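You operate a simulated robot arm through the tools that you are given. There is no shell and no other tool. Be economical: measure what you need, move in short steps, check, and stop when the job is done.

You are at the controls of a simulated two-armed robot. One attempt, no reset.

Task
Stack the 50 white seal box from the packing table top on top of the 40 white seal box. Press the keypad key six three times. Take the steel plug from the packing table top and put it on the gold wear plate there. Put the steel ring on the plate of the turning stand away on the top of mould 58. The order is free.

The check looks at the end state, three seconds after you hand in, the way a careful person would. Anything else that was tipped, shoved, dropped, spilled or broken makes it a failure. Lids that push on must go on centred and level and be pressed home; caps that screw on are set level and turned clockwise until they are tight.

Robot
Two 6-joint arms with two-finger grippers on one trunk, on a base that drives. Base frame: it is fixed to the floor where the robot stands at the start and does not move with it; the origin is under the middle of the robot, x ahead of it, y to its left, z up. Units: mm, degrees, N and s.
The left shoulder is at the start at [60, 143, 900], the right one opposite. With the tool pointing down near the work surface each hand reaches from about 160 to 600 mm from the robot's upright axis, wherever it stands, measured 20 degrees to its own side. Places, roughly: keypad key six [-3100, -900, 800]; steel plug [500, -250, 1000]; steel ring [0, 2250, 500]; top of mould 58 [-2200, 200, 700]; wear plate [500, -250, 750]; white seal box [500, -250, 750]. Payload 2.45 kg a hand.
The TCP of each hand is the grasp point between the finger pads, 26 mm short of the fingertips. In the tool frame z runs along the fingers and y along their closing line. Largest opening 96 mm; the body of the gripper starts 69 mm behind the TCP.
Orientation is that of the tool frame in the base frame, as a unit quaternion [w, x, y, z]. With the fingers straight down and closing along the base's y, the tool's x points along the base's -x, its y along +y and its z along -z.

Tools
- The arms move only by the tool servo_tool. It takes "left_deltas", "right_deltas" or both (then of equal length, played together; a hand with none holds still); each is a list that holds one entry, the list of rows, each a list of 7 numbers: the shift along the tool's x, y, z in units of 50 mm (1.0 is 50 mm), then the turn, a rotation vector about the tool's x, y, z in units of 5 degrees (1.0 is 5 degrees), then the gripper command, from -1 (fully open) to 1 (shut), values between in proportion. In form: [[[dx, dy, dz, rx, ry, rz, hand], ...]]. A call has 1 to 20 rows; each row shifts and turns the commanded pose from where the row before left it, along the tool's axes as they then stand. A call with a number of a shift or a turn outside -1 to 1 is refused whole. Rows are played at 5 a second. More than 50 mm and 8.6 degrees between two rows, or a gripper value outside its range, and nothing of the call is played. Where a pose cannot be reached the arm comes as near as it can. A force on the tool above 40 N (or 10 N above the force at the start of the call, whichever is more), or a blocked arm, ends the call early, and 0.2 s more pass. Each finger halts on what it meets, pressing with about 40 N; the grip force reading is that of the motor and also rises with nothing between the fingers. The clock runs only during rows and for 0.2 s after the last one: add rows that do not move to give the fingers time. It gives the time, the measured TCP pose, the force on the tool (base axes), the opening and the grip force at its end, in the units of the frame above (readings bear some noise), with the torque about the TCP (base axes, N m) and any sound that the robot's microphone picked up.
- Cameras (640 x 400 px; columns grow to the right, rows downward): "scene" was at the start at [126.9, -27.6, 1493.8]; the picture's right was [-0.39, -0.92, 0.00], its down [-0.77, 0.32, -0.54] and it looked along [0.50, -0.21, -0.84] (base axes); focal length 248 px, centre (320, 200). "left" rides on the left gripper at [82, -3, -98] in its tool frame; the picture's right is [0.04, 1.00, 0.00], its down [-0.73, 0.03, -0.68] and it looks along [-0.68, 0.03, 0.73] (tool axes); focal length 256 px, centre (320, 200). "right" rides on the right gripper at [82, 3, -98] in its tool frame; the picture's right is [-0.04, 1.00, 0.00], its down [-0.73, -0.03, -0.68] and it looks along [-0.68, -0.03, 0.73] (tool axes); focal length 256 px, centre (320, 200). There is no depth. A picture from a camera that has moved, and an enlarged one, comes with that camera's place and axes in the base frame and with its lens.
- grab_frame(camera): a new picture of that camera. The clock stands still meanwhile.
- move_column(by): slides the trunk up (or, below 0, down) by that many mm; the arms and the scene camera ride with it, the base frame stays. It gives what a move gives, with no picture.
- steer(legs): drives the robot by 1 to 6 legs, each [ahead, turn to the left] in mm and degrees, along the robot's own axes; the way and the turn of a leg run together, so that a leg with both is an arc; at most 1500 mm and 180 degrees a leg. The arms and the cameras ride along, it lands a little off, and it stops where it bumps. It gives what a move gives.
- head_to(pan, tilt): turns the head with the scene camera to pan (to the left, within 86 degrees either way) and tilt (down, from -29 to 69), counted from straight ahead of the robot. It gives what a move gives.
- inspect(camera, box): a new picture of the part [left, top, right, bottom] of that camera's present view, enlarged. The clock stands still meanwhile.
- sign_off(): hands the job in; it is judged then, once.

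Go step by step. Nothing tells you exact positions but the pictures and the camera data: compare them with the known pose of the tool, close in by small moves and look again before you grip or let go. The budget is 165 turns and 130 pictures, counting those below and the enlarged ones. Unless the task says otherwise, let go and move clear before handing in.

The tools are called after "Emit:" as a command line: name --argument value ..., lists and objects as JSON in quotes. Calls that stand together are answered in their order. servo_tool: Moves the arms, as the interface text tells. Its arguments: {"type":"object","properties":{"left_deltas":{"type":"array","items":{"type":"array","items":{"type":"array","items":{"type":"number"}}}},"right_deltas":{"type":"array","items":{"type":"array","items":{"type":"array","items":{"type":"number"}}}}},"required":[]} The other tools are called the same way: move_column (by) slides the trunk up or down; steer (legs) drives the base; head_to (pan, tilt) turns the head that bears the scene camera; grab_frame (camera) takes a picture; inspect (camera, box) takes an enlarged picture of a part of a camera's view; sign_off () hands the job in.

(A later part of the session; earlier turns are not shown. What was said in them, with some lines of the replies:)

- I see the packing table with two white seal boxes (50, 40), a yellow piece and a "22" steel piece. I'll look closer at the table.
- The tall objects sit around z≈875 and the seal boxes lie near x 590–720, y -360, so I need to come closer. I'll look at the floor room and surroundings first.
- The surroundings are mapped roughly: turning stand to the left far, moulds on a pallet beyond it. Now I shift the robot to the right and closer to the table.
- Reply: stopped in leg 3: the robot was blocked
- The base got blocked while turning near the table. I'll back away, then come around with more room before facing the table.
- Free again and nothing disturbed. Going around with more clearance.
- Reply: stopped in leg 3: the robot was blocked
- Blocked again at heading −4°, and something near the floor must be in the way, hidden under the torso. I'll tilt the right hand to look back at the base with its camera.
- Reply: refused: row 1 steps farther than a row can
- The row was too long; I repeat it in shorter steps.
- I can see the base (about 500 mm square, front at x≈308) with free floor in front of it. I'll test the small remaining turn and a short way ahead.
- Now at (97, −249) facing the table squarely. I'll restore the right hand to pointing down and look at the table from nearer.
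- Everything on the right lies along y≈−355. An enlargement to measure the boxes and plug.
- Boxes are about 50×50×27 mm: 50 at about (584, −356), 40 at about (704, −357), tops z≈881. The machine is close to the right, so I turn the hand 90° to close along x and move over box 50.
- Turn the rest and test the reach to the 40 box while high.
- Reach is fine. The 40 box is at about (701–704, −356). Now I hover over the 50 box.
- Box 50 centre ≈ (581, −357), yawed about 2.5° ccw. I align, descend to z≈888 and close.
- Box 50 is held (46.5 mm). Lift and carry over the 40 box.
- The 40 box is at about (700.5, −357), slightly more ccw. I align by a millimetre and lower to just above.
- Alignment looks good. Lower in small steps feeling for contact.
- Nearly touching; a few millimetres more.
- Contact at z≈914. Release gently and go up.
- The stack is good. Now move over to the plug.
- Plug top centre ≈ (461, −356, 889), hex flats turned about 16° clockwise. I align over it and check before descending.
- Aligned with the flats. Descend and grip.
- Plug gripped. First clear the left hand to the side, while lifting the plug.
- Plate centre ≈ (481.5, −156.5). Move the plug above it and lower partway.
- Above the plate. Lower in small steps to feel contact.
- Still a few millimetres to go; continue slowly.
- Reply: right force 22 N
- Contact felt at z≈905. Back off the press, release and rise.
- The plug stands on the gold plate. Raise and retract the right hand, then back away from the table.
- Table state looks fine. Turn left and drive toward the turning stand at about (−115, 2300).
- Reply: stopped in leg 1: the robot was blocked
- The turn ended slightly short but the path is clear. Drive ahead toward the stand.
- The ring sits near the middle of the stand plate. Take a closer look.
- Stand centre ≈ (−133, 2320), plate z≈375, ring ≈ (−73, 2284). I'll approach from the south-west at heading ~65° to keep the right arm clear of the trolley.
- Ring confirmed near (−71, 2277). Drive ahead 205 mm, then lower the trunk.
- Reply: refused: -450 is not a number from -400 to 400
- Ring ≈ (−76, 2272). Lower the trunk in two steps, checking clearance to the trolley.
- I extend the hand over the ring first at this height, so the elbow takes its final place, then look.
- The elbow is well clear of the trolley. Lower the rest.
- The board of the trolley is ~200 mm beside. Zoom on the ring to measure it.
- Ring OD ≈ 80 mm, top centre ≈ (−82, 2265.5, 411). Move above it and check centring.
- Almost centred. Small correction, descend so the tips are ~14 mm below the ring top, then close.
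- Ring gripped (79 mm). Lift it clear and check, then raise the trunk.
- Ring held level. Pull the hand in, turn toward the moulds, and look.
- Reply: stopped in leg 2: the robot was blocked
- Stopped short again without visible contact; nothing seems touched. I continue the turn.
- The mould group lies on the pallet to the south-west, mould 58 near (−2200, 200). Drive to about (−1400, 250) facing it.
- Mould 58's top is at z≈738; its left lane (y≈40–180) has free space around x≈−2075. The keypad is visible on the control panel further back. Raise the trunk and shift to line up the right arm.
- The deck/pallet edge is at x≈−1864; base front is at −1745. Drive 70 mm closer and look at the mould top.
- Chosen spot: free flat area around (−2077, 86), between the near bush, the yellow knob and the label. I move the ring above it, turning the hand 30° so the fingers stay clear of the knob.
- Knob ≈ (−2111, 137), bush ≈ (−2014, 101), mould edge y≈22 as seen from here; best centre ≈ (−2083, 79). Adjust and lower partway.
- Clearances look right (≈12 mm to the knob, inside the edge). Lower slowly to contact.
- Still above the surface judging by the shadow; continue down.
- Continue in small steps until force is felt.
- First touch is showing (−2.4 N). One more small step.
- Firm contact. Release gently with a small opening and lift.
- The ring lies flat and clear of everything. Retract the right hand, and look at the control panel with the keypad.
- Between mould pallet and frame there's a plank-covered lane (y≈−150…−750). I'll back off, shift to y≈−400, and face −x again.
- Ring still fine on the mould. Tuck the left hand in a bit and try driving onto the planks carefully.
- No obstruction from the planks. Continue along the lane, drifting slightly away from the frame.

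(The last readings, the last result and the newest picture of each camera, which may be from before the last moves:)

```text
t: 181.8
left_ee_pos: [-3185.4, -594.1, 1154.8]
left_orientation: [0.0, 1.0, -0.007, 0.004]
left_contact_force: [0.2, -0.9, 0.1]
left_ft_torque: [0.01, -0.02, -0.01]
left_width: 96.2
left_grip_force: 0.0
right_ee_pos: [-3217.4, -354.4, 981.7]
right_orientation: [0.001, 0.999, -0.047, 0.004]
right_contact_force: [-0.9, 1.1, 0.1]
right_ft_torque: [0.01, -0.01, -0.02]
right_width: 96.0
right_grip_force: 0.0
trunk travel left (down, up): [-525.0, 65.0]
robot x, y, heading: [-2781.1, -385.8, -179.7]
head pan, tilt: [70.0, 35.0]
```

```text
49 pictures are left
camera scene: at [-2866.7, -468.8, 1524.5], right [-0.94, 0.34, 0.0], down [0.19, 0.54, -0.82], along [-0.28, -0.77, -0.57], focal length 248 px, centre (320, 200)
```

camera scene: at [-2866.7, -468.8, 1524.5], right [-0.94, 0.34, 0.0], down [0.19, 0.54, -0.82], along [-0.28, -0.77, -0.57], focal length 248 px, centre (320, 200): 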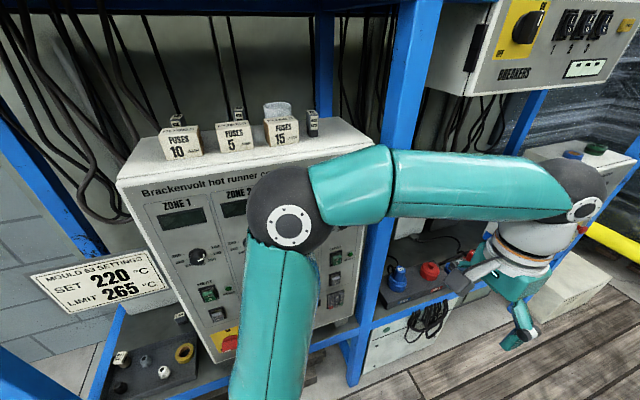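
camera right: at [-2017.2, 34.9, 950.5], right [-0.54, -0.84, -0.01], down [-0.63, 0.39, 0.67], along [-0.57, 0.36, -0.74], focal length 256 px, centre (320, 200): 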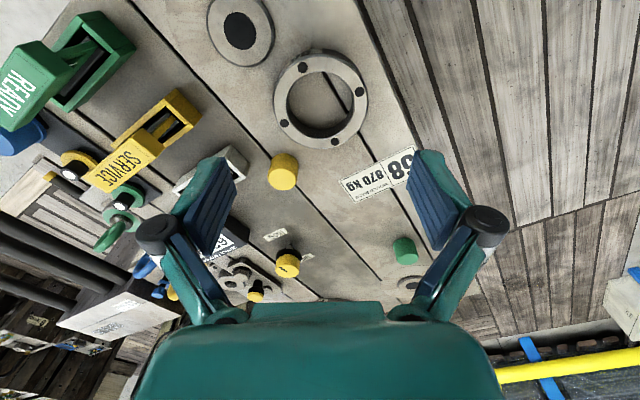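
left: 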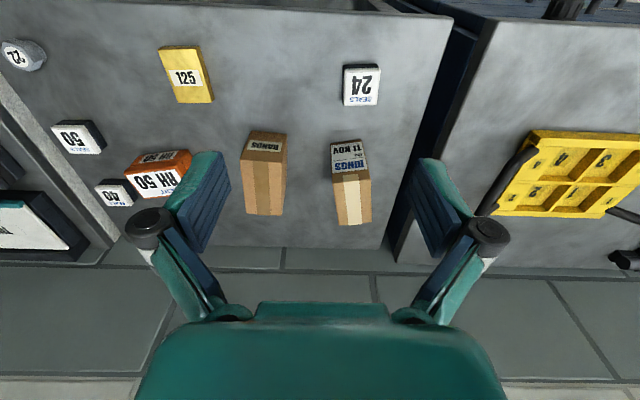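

I see the panel; turn to face it. First pull both hands in closer to the body.

Emit:
servo_tool --left_deltas '[[[0.9, 0, 0, 0, 0, 0, -1], [0.9, 0, 0, 0, 0, 0, -1], [0.9, 0, 0, 0, 0, 0, -1], [0, 0, 0, 0, 0, 0, -1]]]' --right_deltas '[[[0.8, -0.5, 0, 0, 0, 0, -1], [0.8, -0.5, 0, 0, 0, 0, -1], [0.8, -0.5, 0, 0, 0, 0, -1], [0, 0, 0, 0, 0, 0, -1]]]'

Emit:
steer --legs '[[100, 0], [0, 60]]'

Emit:
head_to --pan 10 --tilt 35

Emit:
grab_frame --camera "scene"

```text
t: 182.8
left_ee_pos: [-3049.6, -596.4, 1155.7]
left_orientation: [0.0, 1.0, -0.007, 0.004]
left_contact_force: [-0.3, 0.3, -0.1]
left_ft_torque: [-0.02, -0.03, -0.02]
left_width: 96.1
left_grip_force: 0.0
right_ee_pos: [-3094.2, -289.7, 983.8]
right_orientation: [0.0, 0.999, -0.048, 0.005]
right_contact_force: [0.8, 0.6, -0.3]
right_ft_torque: [0.01, 0.0, 0.0]
right_width: 96.0
right_grip_force: 0.1
trunk travel left (down, up): [-525.0, 65.0]
robot x, y, heading: [-2779.3, -383.9, -179.7]
head pan, tilt: [70.0, 35.0]
```

```text
t: 186.9
left_ee_pos: [-2830.6, -727.6, 1155.7]
left_orientation: [-0.001, 0.87, 0.493, 0.003]
left_contact_force: [0.6, 1.0, 0.3]
left_ft_torque: [0.04, 0.02, 0.03]
left_width: 96.0
left_grip_force: 0.1
right_ee_pos: [-3117.8, -611.5, 984.3]
right_orientation: [-0.002, 0.889, 0.458, 0.004]
right_contact_force: [0.3, 0.2, -0.4]
right_ft_torque: [0.0, 0.01, -0.03]
right_width: 96.1
right_grip_force: 0.1
trunk travel left (down, up): [-525.0, 65.0]
robot x, y, heading: [-2899.0, -375.1, -119.6]
head pan, tilt: [70.0, 35.0]
```

```text
t: 188.2
left_ee_pos: [-2832.6, -729.8, 1158.2]
left_orientation: [-0.002, 0.87, 0.493, 0.003]
left_contact_force: [-0.9, 1.2, 0.1]
left_ft_torque: [-0.02, -0.02, 0.0]
left_width: 95.7
left_grip_force: 0.0
right_ee_pos: [-3118.1, -612.6, 984.3]
right_orientation: [-0.002, 0.889, 0.459, 0.004]
right_contact_force: [0.3, -0.1, 0.1]
right_ft_torque: [-0.01, 0.0, 0.06]
right_width: 96.1
right_grip_force: 0.0
trunk travel left (down, up): [-525.0, 65.0]
robot x, y, heading: [-2900.2, -375.8, -119.7]
head pan, tilt: [10.0, 35.0]
```

```text
48 pictures are left
camera scene: at [-2957.7, -511.0, 1524.5], right [-0.94, 0.34, 0.0], down [0.19, 0.54, -0.82], along [-0.28, -0.77, -0.57], focal length 248 px, centre (320, 200)
```

scene: 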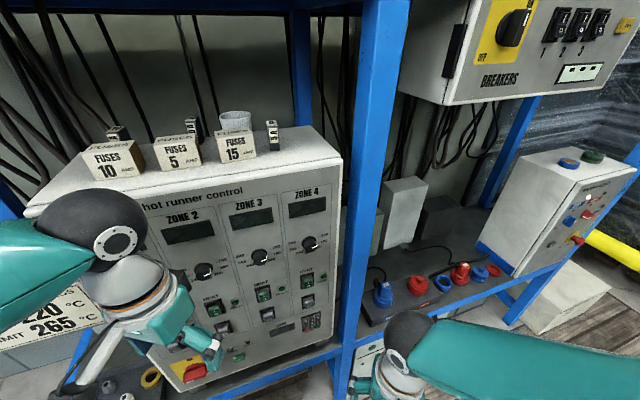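

Emit:
inspect --camera "scene" --box '[230, 270, 350, 370]'

```text
4.00 times, centred on (290, 320) of scene
camera zoom: at [-2957.7, -511.0, 1524.5], right [-0.94, 0.34, 0.0], down [0.19, 0.54, -0.82], along [-0.28, -0.77, -0.57], focal length 993 px, centre (440, -280)
```

zoom: 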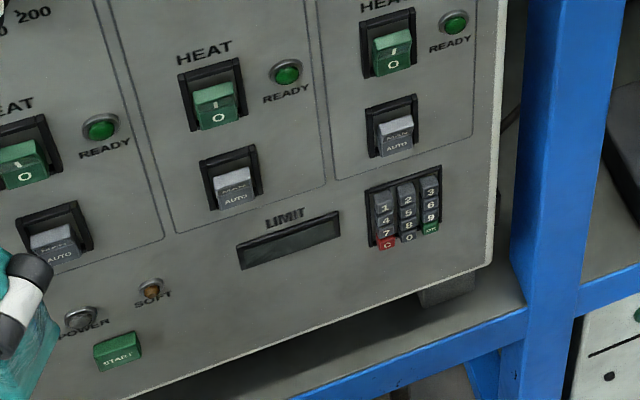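

Key six is on the panel keypad at about (−3086, −877, 827); the panel is vertical, facing +y. Turn the last 30° to face it squarely.

Emit:
steer --legs '[[0, 30]]'

Emit:
head_to --pan -25 --tilt 45

Emit:
grab_frame --camera "scene"

```text
t: 190.3
left_ee_pos: [-2663.3, -646.7, 1157.4]
left_orientation: [-0.003, 0.712, 0.702, 0.002]
left_contact_force: [-0.8, 0.3, 0.0]
left_ft_torque: [0.0, -0.03, 0.02]
left_width: 95.7
left_grip_force: 0.0
right_ee_pos: [-2969.6, -689.9, 984.1]
right_orientation: [-0.002, 0.74, 0.673, 0.003]
right_contact_force: [0.8, -0.3, -0.9]
right_ft_torque: [-0.02, -0.04, -0.02]
right_width: 96.0
right_grip_force: 0.0
trunk travel left (down, up): [-525.0, 65.0]
robot x, y, heading: [-2912.9, -372.9, -90.0]
head pan, tilt: [10.0, 35.0]
```

```text
t: 191.3
left_ee_pos: [-2663.0, -646.9, 1157.4]
left_orientation: [-0.003, 0.713, 0.701, 0.002]
left_contact_force: [0.1, -0.8, -0.5]
left_ft_torque: [-0.01, -0.03, 0.0]
left_width: 95.8
left_grip_force: 0.1
right_ee_pos: [-2969.7, -688.9, 984.0]
right_orientation: [-0.003, 0.739, 0.673, 0.003]
right_contact_force: [-1.0, -0.4, -0.3]
right_ft_torque: [-0.02, 0.03, 0.03]
right_width: 96.1
right_grip_force: 0.0
trunk travel left (down, up): [-525.0, 65.0]
robot x, y, heading: [-2915.3, -375.2, -89.7]
head pan, tilt: [-25.0, 45.0]
```

```text
46 pictures are left
camera scene: at [-2944.8, -510.3, 1509.7], right [-0.91, 0.42, 0.0], down [0.3, 0.64, -0.71], along [-0.3, -0.64, -0.71], focal length 248 px, centre (320, 200)
```

scene: 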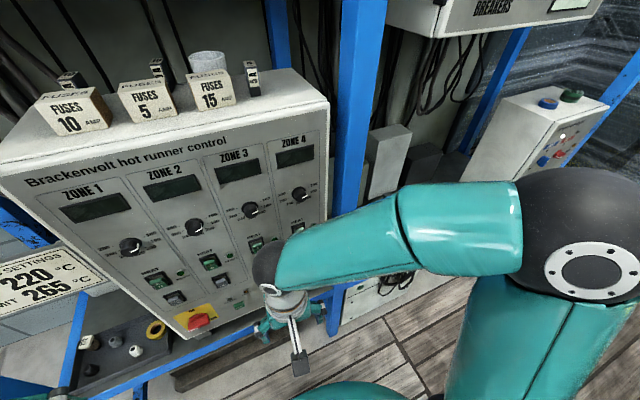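

Pose the right hand in front of the keypad: straighten yaw, move over, lower, pitch the fingers 45° forward, opening ~30 mm.

Emit:
servo_tool --right_deltas '[[[0, 0, 0, 0, 0, 1, 0.375], [0, -0.9, 0, 0, 0, 0.08, 0.375], [0, -0.9, 0, 0, 0, 0, 0.375], [0, -0.8, 0, 0, 0, 0, 0.375], [0, 0, 0.8, 0, 0, 0, 0.375], [0, 0, 0.8, 0, 0, 0, 0.375], [0, 0, 0.6, 0, 0, 0, 0.375], [0, 0, 0, 0, -1, 0, 0.375], [0, 0, 0, 0, -1, 0, 0.375], [0, 0, 0, 0, -1, 0, 0.375], [0, 0, 0, 0, -1, 0, 0.375], [0, 0, 0, 0, -1, 0, 0.375], [0, 0, 0, 0, -1, 0, 0.375], [0, 0, 0, 0, -1, 0, 0.375], [0, 0, 0, 0, -1, 0, 0.375], [0, 0, 0, 0, -1, 0, 0.375], [0, 0, 0, 0, 0, 0, 0.375]]]'

Emit:
grab_frame --camera "right"

```text
t: 194.9
left_ee_pos: [-2663.5, -646.0, 1156.9]
left_orientation: [-0.003, 0.712, 0.703, 0.002]
left_contact_force: [-1.0, 0.1, 0.2]
left_ft_torque: [0.01, 0.02, -0.02]
left_width: 96.0
left_grip_force: 0.1
right_ee_pos: [-3069.9, -829.1, 907.4]
right_orientation: [0.241, 0.713, 0.59, -0.292]
right_contact_force: [-0.1, -0.3, 0.2]
right_ft_torque: [0.01, 0.0, -0.04]
right_width: 30.0
right_grip_force: 0.0
right hand out of reach, approached as far as the arm can: row 6, 7, 8, 9, 10, 11, 12, 13, 14, 15, 16
trunk travel left (down, up): [-525.0, 65.0]
robot x, y, heading: [-2913.5, -377.0, -89.6]
head pan, tilt: [-25.0, 45.0]
```

```text
45 pictures are left
camera right: at [-3043.2, -705.4, 921.9], right [0.98, -0.22, 0.03], down [-0.04, -0.04, 1.0], along [-0.21, -0.98, -0.05], focal length 256 px, centre (320, 200)
```

right: 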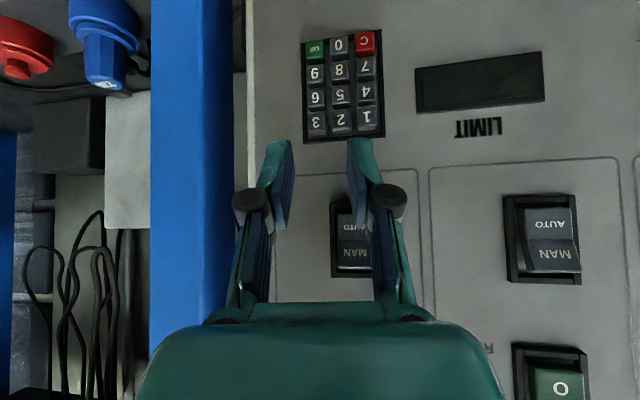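

The hand was too close to the body for that pose and approximated it. I back the base 110 mm and bring the command forward to a reachable place.

Emit:
steer --legs '[[-110, 0]]'

Emit:
servo_tool --right_deltas '[[[-0.55, 0, 0.55, 0, 0, 0, 0.375], [-0.55, 0, 0.55, 0, 0, 0, 0.375], [-0.55, 0, 0.55, 0, 0, 0, 0.375], [-0.3, 0, 0.3, 0, 0, 0, 0.375], [0, 0, 0, 0, 0, 0, 0.375]]]'

Emit:
grab_frame --camera "right"

```text
t: 196.1
left_ee_pos: [-2663.5, -533.6, 1158.8]
left_orientation: [-0.003, 0.712, 0.702, 0.002]
left_contact_force: [0.0, 0.0, 0.5]
left_ft_torque: [-0.05, 0.02, 0.02]
left_width: 96.1
left_grip_force: 0.0
right_ee_pos: [-3071.7, -716.5, 908.9]
right_orientation: [0.242, 0.713, 0.59, -0.293]
right_contact_force: [0.4, 0.2, -0.7]
right_ft_torque: [-0.06, -0.01, 0.02]
right_width: 29.8
right_grip_force: 0.0
trunk travel left (down, up): [-525.0, 65.0]
robot x, y, heading: [-2913.2, -265.0, -89.6]
head pan, tilt: [-25.0, 45.0]
```

```text
t: 197.3
left_ee_pos: [-2661.6, -532.7, 1157.9]
left_orientation: [-0.002, 0.712, 0.702, 0.0]
left_contact_force: [-0.6, 0.4, 0.3]
left_ft_torque: [0.04, 0.02, 0.02]
left_width: 96.1
left_grip_force: 0.2
right_ee_pos: [-3094.6, -848.0, 905.7]
right_orientation: [0.239, 0.713, 0.592, -0.29]
right_contact_force: [7.0, 28.6, -3.0]
right_ft_torque: [0.37, -0.07, 0.64]
right_width: 33.3
right_grip_force: 2.0
trunk travel left (down, up): [-525.0, 65.0]
robot x, y, heading: [-2911.2, -266.6, -90.0]
head pan, tilt: [-25.0, 45.0]
```

```text
44 pictures are left
camera right: at [-3067.8, -724.0, 920.7], right [0.98, -0.21, 0.03], down [-0.04, -0.05, 1.0], along [-0.21, -0.98, -0.06], focal length 256 px, centre (320, 200)
```

right: 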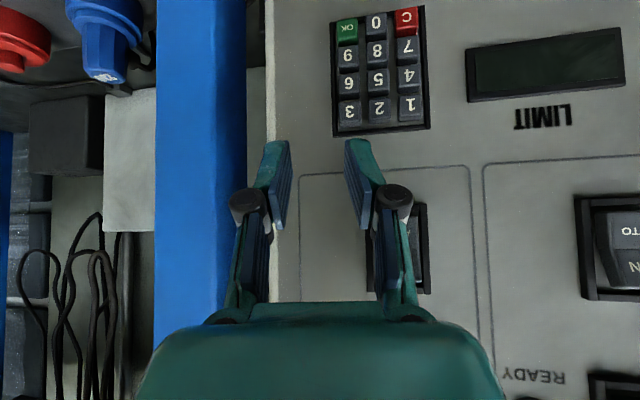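

The finger touched the blank panel above the keypad at y≈−878 (a gentle 28 N). Back off and straighten the yaw by ~11°.

Emit:
servo_tool --right_deltas '[[[0.4, 0, -0.4, 0, 0, 0, 0.375], [0.5, 0, -0.5, 0, 0, 0, 0.375], [0, 0, 0, -0.75, 0, -0.775, 0.375], [0, 0, 0, -0.75, 0, -0.775, 0.375], [0, 0, 0, 0, 0, 0, 0.375]]]'

Emit:
grab_frame --camera "right"

```text
t: 198.5
left_ee_pos: [-2663.5, -536.2, 1157.0]
left_orientation: [-0.003, 0.712, 0.702, 0.002]
left_contact_force: [-0.2, -0.3, 0.2]
left_ft_torque: [0.01, -0.02, 0.01]
left_width: 95.8
left_grip_force: 0.0
right_ee_pos: [-3083.8, -790.3, 907.4]
right_orientation: [0.266, 0.655, 0.654, -0.269]
right_contact_force: [0.8, -0.2, -0.1]
right_ft_torque: [0.0, 0.01, -0.02]
right_width: 29.7
right_grip_force: 0.1
trunk travel left (down, up): [-525.0, 65.0]
robot x, y, heading: [-2920.2, -264.5, -89.9]
head pan, tilt: [-25.0, 45.0]
```

```text
43 pictures are left
camera right: at [-3080.5, -664.0, 921.8], right [1.0, -0.03, 0.02], down [-0.03, -0.05, 1.0], along [-0.03, -1.0, -0.05], focal length 256 px, centre (320, 200)
```

right: 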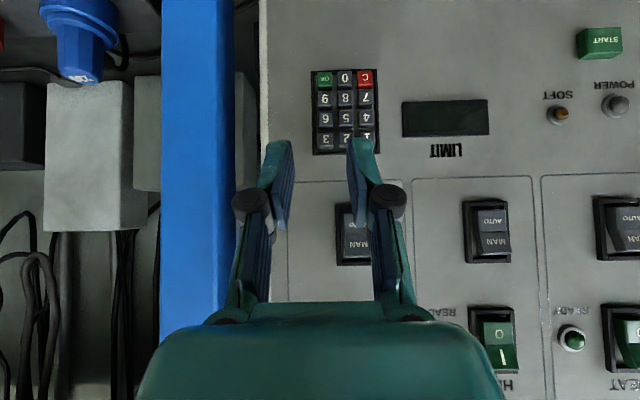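

The keypad is intact. Key six ≈ (−3080, −872, 844). Position the +x finger's tip in front of it.

Emit:
servo_tool --right_deltas '[[[0, -0.32, 0, 0, 0, 0, 0.375], [0.37, 0, 0.378, 0, 0, 0, 0.375], [0.37, 0, 0.378, 0, 0, 0, 0.375], [-0.357, 0, 0.35, 0, 0, 0, 0.375], [0, 0, 0, 0, 0, 0, 0.375]]]'

Emit:
grab_frame --camera "right"

Emit:
inspect --camera "right" --box '[240, 80, 440, 205]'

```text
t: 199.7
left_ee_pos: [-2663.2, -536.5, 1156.8]
left_orientation: [-0.004, 0.712, 0.702, 0.001]
left_contact_force: [-0.2, 0.8, -0.4]
left_ft_torque: [0.05, -0.01, 0.01]
left_width: 96.2
left_grip_force: 0.0
right_ee_pos: [-3101.6, -814.9, 854.3]
right_orientation: [0.267, 0.654, 0.655, -0.268]
right_contact_force: [-0.9, -0.6, 0.3]
right_ft_torque: [-0.04, 0.0, -0.01]
right_width: 30.3
right_grip_force: 0.0
trunk travel left (down, up): [-525.0, 65.0]
robot x, y, heading: [-2912.1, -264.1, -89.8]
head pan, tilt: [-25.0, 45.0]
```

```text
42 pictures are left
camera right: at [-3096.9, -689.2, 868.9], right [1.0, -0.03, 0.02], down [-0.03, -0.05, 1.0], along [-0.03, -1.0, -0.05], focal length 256 px, centre (320, 200)
```

right: 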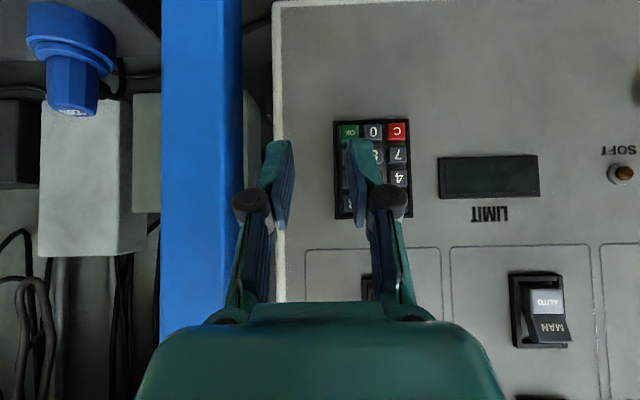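

```text
3.20 times, centred on (340, 142) of right
camera zoom: at [-3096.9, -689.2, 868.9], right [1.0, -0.03, 0.02], down [-0.03, -0.05, 1.0], along [-0.03, -1.0, -0.05], focal length 819 px, centre (256, 384)
```

zoom: 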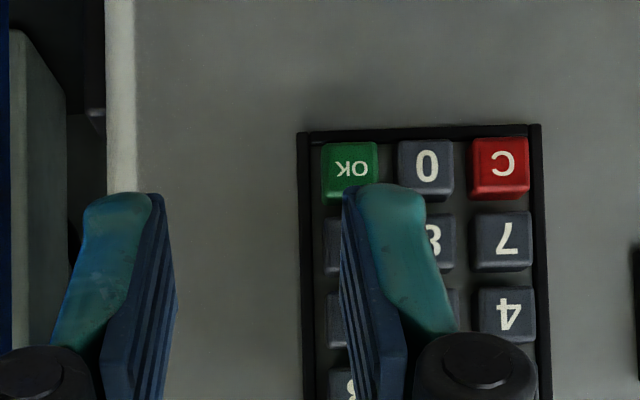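

The +x finger's front edge is aligned with key six within a couple of mm. Approach slowly until force shows.

Emit:
servo_tool --right_deltas '[[[-0.171, 0, 0.168, 0, 0, 0, 0.375], [-0.143, 0, 0.14, 0, 0, 0, 0.375], [0, 0, 0, 0, 0, 0, 0.375]]]'

Emit:
grab_frame --camera "right"

Emit:
head_to --pan -20 --tilt 48

Emit:
grab_frame --camera "scene"

```text
t: 200.5
left_ee_pos: [-2662.7, -535.5, 1157.8]
left_orientation: [-0.003, 0.712, 0.702, 0.001]
left_contact_force: [0.5, 0.3, -0.4]
left_ft_torque: [0.01, -0.01, 0.01]
left_width: 95.9
left_grip_force: 0.1
right_ee_pos: [-3099.8, -839.0, 854.6]
right_orientation: [0.266, 0.655, 0.654, -0.268]
right_contact_force: [-0.5, -0.1, -0.6]
right_ft_torque: [-0.01, 0.01, 0.0]
right_width: 30.2
right_grip_force: 0.0
trunk travel left (down, up): [-525.0, 65.0]
robot x, y, heading: [-2911.7, -265.5, -89.7]
head pan, tilt: [-25.0, 45.0]
```

```text
40 pictures are left
camera right: at [-3097.4, -711.2, 868.9], right [1.0, -0.03, 0.02], down [-0.03, -0.05, 1.0], along [-0.03, -1.0, -0.05], focal length 256 px, centre (320, 200)
```

right: 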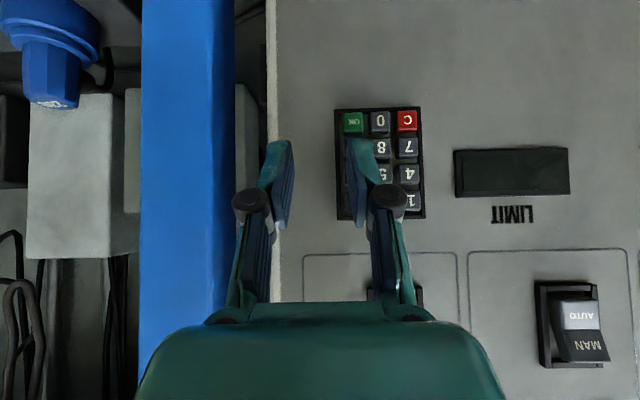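

```text
t: 201.2
left_ee_pos: [-2663.0, -535.9, 1158.1]
left_orientation: [-0.003, 0.712, 0.703, 0.001]
left_contact_force: [0.8, -0.2, -0.4]
left_ft_torque: [0.01, 0.01, 0.03]
left_width: 96.0
left_grip_force: 0.1
right_ee_pos: [-3101.1, -837.1, 854.5]
right_orientation: [0.266, 0.655, 0.654, -0.269]
right_contact_force: [0.4, 0.8, -0.5]
right_ft_torque: [0.0, -0.02, 0.03]
right_width: 29.9
right_grip_force: 0.0
trunk travel left (down, up): [-525.0, 65.0]
robot x, y, heading: [-2910.7, -263.4, -89.9]
head pan, tilt: [-20.0, 48.0]
```

```text
39 pictures are left
camera scene: at [-2938.3, -399.7, 1505.5], right [-0.94, 0.34, 0.0], down [0.25, 0.7, -0.67], along [-0.23, -0.63, -0.74], focal length 248 px, centre (320, 200)
```

scene: 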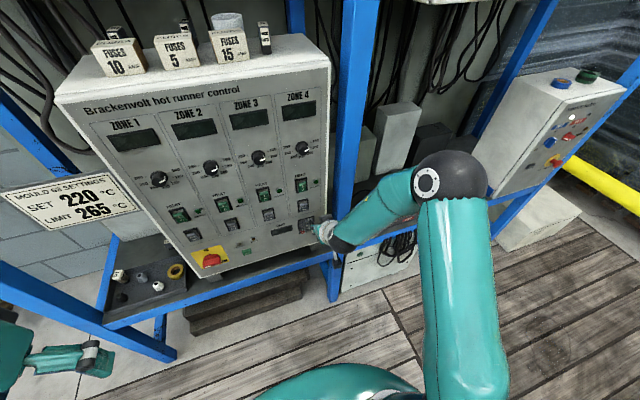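

Emit:
inspect --camera "scene" --box '[265, 190, 365, 260]'

Emit:
inspect --camera "right" --box '[320, 90, 440, 230]'

```text
5.71 times, centred on (315, 225) of scene
camera zoom: at [-2938.3, -399.7, 1505.5], right [-0.94, 0.34, 0.0], down [0.25, 0.7, -0.67], along [-0.23, -0.63, -0.74], focal length 1419 px, centre (349, 57)
```

zoom: 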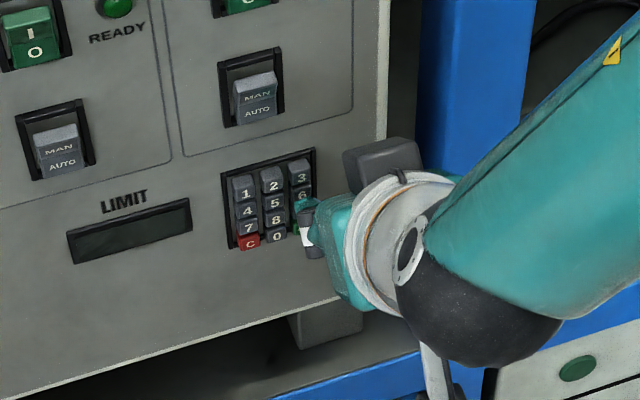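

```text
2.86 times, centred on (380, 160) of right
camera zoom: at [-3097.4, -711.3, 868.9], right [1.0, -0.03, 0.02], down [-0.03, -0.05, 1.0], along [-0.03, -1.0, -0.05], focal length 731 px, centre (149, 314)
```

zoom: 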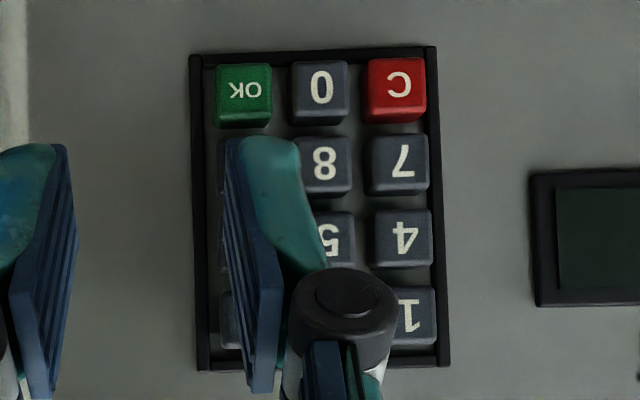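

Aligned on key six. Push forward in small steps, watching force and sound.

Emit:
servo_tool --right_deltas '[[[0, -0.03, 0, 0, 0, 0, 0.375], [-0.043, 0, 0.042, 0, 0, 0, 0.375], [0, 0, 0, 0, 0, 0, 0.375]]]'

Emit:
servo_tool --right_deltas '[[[-0.043, 0, 0.042, 0, 0, 0, 0.375], [0, 0, 0, 0, 0, 0, 0.375]]]'

Emit:
inspect --camera "scene" --box '[285, 205, 345, 245]'

```text
t: 202.0
left_ee_pos: [-2663.0, -536.8, 1158.1]
left_orientation: [-0.003, 0.712, 0.702, 0.002]
left_contact_force: [-0.3, 0.2, -0.3]
left_ft_torque: [-0.03, 0.01, -0.01]
left_width: 96.0
left_grip_force: 0.1
right_ee_pos: [-3101.9, -841.4, 856.5]
right_orientation: [0.266, 0.655, 0.654, -0.269]
right_contact_force: [0.3, -0.7, -0.3]
right_ft_torque: [0.0, -0.01, 0.03]
right_width: 29.7
right_grip_force: 0.1
trunk travel left (down, up): [-525.0, 65.0]
robot x, y, heading: [-2916.8, -265.5, -90.0]
head pan, tilt: [-20.0, 48.0]
```

```text
t: 202.6
left_ee_pos: [-2663.9, -536.2, 1157.9]
left_orientation: [-0.003, 0.712, 0.702, 0.002]
left_contact_force: [0.1, -0.3, 0.8]
left_ft_torque: [-0.01, -0.01, -0.01]
left_width: 96.0
left_grip_force: 0.1
right_ee_pos: [-3103.9, -843.0, 853.7]
right_orientation: [0.267, 0.654, 0.655, -0.268]
right_contact_force: [-1.1, 5.2, 0.5]
right_ft_torque: [0.01, -0.01, 0.07]
right_width: 29.8
right_grip_force: 0.0
trunk travel left (down, up): [-525.0, 65.0]
robot x, y, heading: [-2913.8, -265.9, -90.1]
head pan, tilt: [-20.0, 48.0]
heard: click
```

```text
10.00 times, centred on (315, 225) of scene
camera zoom: at [-2938.3, -398.8, 1505.6], right [-0.94, 0.34, 0.0], down [0.25, 0.7, -0.67], along [-0.23, -0.63, -0.74], focal length 2482 px, centre (370, -50)
```

zoom: 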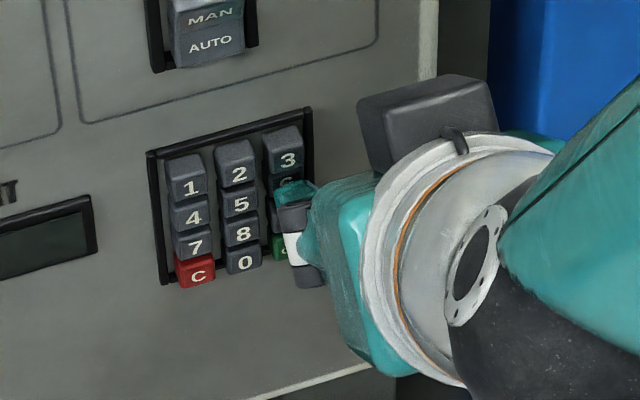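

Click heard — first press of six (the tip edge is on the 6 key). Back off, then press again.

Emit:
servo_tool --right_deltas '[[[0.1, 0, -0.098, 0, 0, 0, 0.375], [0, 0, 0, 0, 0, 0, 0.375], [0, 0, 0, 0, 0, 0, 0.375]]]'

Emit:
inspect --camera "scene" --box '[285, 205, 345, 245]'

```text
t: 203.4
left_ee_pos: [-2664.0, -535.1, 1158.5]
left_orientation: [-0.003, 0.712, 0.702, 0.002]
left_contact_force: [0.5, -0.4, -0.6]
left_ft_torque: [-0.02, -0.01, 0.01]
left_width: 96.0
left_grip_force: 0.0
right_ee_pos: [-3102.7, -836.9, 855.9]
right_orientation: [0.267, 0.655, 0.654, -0.269]
right_contact_force: [0.0, 0.2, -0.5]
right_ft_torque: [0.02, -0.02, -0.04]
right_width: 30.1
right_grip_force: 0.1
trunk travel left (down, up): [-525.0, 65.0]
robot x, y, heading: [-2909.4, -261.8, -90.0]
head pan, tilt: [-20.0, 48.0]
```

```text
10.00 times, centred on (315, 225) of scene
camera zoom: at [-2938.3, -399.6, 1505.5], right [-0.94, 0.34, 0.0], down [0.25, 0.7, -0.67], along [-0.23, -0.63, -0.74], focal length 2482 px, centre (370, -50)
```

zoom: 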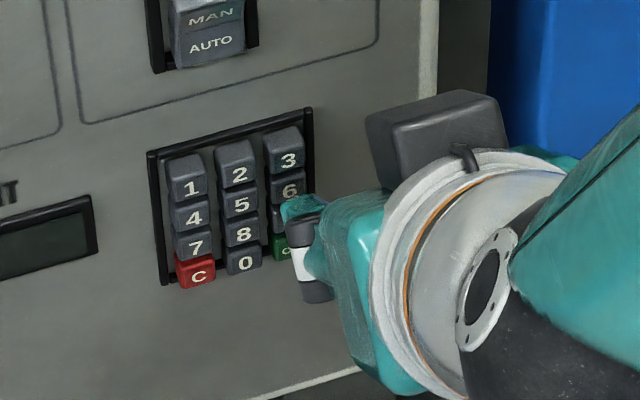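

Emit:
servo_tool --right_deltas '[[[-0.05, 0, 0.049, 0, 0, 0, 0.375], [-0.05, 0, 0.049, 0, 0, 0, 0.375], [0, 0, 0, 0, 0, 0, 0.375]]]'

```text
t: 204.2
left_ee_pos: [-2663.6, -534.8, 1158.0]
left_orientation: [-0.003, 0.712, 0.702, 0.001]
left_contact_force: [0.0, 0.6, 0.0]
left_ft_torque: [0.03, 0.03, 0.0]
left_width: 96.0
left_grip_force: 0.0
right_ee_pos: [-3102.7, -842.6, 853.4]
right_orientation: [0.266, 0.655, 0.655, -0.268]
right_contact_force: [-0.9, 5.7, 0.9]
right_ft_torque: [0.06, -0.02, 0.1]
right_width: 30.4
right_grip_force: 0.1
trunk travel left (down, up): [-525.0, 65.0]
robot x, y, heading: [-2913.6, -265.9, -90.0]
head pan, tilt: [-20.0, 48.0]
heard: click
```

Second click. Back off and press the third time.

Emit:
servo_tool --right_deltas '[[[0.1, 0, -0.098, 0, 0, 0, 0.375], [0, 0, 0, 0, 0, 0, 0.375], [0, 0, 0, 0, 0, 0, 0.375]]]'

Emit:
servo_tool --right_deltas '[[[-0.05, 0, 0.049, 0, 0, 0, 0.375], [-0.05, 0, 0.049, 0, 0, 0, 0.375], [0, 0, 0, 0, 0, 0, 0.375]]]'

```text
t: 205.0
left_ee_pos: [-2663.7, -535.9, 1157.8]
left_orientation: [-0.003, 0.712, 0.702, 0.003]
left_contact_force: [0.2, -0.1, 0.6]
left_ft_torque: [0.03, 0.01, 0.02]
left_width: 96.1
left_grip_force: 0.1
right_ee_pos: [-3103.7, -836.6, 855.1]
right_orientation: [0.266, 0.655, 0.654, -0.269]
right_contact_force: [-0.5, -0.3, 0.6]
right_ft_torque: [0.0, 0.02, -0.02]
right_width: 30.0
right_grip_force: 0.0
trunk travel left (down, up): [-525.0, 65.0]
robot x, y, heading: [-2913.7, -264.1, -89.7]
head pan, tilt: [-20.0, 48.0]
```

```text
t: 205.8
left_ee_pos: [-2664.6, -534.2, 1158.5]
left_orientation: [-0.004, 0.712, 0.702, 0.002]
left_contact_force: [1.4, -0.3, -0.2]
left_ft_torque: [0.02, 0.0, 0.02]
left_width: 96.3
left_grip_force: 0.0
right_ee_pos: [-3102.1, -843.8, 853.8]
right_orientation: [0.266, 0.655, 0.655, -0.268]
right_contact_force: [-0.7, 5.8, 0.1]
right_ft_torque: [0.05, -0.05, 0.09]
right_width: 29.7
right_grip_force: 0.1
trunk travel left (down, up): [-525.0, 65.0]
robot x, y, heading: [-2919.1, -260.7, -89.4]
head pan, tilt: [-20.0, 48.0]
heard: click
```

Third click. Withdraw the hand clear of the panel and check the keypad and display.

Emit:
servo_tool --right_deltas '[[[0.2, 0, -0.2, 0, 0, 0, 0.375], [0.6, 0, -0.6, 0, 0, 0, 0.375], [0.6, 0, -0.6, 0, 0, 0, 0.375], [0, 0, 0, 0, 0, 0, 0.375]]]'

Emit:
grab_frame --camera "right"

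Emit:
inspect --camera "scene" --box '[245, 185, 345, 250]'

```text
t: 206.8
left_ee_pos: [-2663.5, -536.9, 1158.5]
left_orientation: [-0.003, 0.712, 0.702, 0.001]
left_contact_force: [-0.6, -0.4, 0.6]
left_ft_torque: [0.01, 0.0, -0.01]
left_width: 96.1
left_grip_force: 0.1
right_ee_pos: [-3102.0, -744.8, 856.7]
right_orientation: [0.265, 0.655, 0.654, -0.269]
right_contact_force: [-0.4, -0.2, 0.5]
right_ft_torque: [0.01, -0.02, -0.02]
right_width: 29.9
right_grip_force: 0.0
trunk travel left (down, up): [-525.0, 65.0]
robot x, y, heading: [-2915.3, -263.5, -89.7]
head pan, tilt: [-20.0, 48.0]
```

```text
34 pictures are left
camera right: at [-3098.7, -618.9, 870.3], right [1.0, -0.03, 0.02], down [-0.03, -0.05, 1.0], along [-0.03, -1.0, -0.05], focal length 256 px, centre (320, 200)
```

right: 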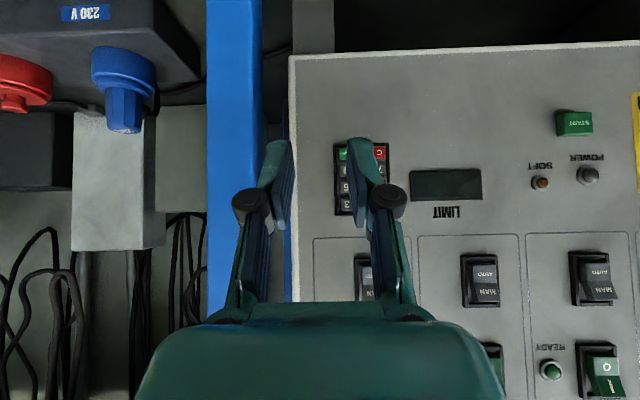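

```text
6.15 times, centred on (295, 218) of scene
camera zoom: at [-2938.3, -400.0, 1505.4], right [-0.94, 0.34, 0.0], down [0.25, 0.7, -0.67], along [-0.23, -0.63, -0.74], focal length 1528 px, centre (474, 92)
```

zoom: 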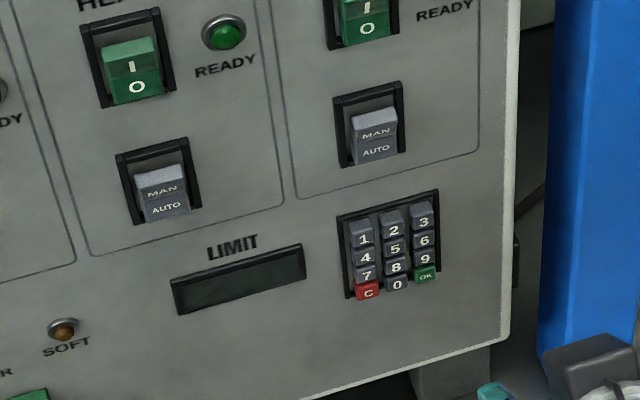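

All four jobs are done and the hands are clear: 50 box stacked, plug on the gold plate, ring on mould 58, key six clicked three times. Handing in.

Emit:
sign_off

```text
The job is handed in.
```

I finished all four parts of the task and handed the job in; the check's result has not come back.

- **50 seal box:** it sits square on top of the 40 seal box.
- **Key six:** pressed three times, with one click heard per press.
- **Steel plug:** it stands upright on the gold wear plate.
- **Steel ring:** it lies flat on the top of mould 58, clear of the knob, bush and label.

Four moments could matter to the check:

- The first turn at the packing table stopped with the base blocked, apparently against the table.
- Three later turns also stopped short for no visible reason. One of them was beside the table, with the base front about 70–90 mm from its edge.
- A finger pressed the blank panel above the keypad at about 28 N. The keypad looked undisturbed.
- I saw nothing tipped or moved in the pictures taken after these.
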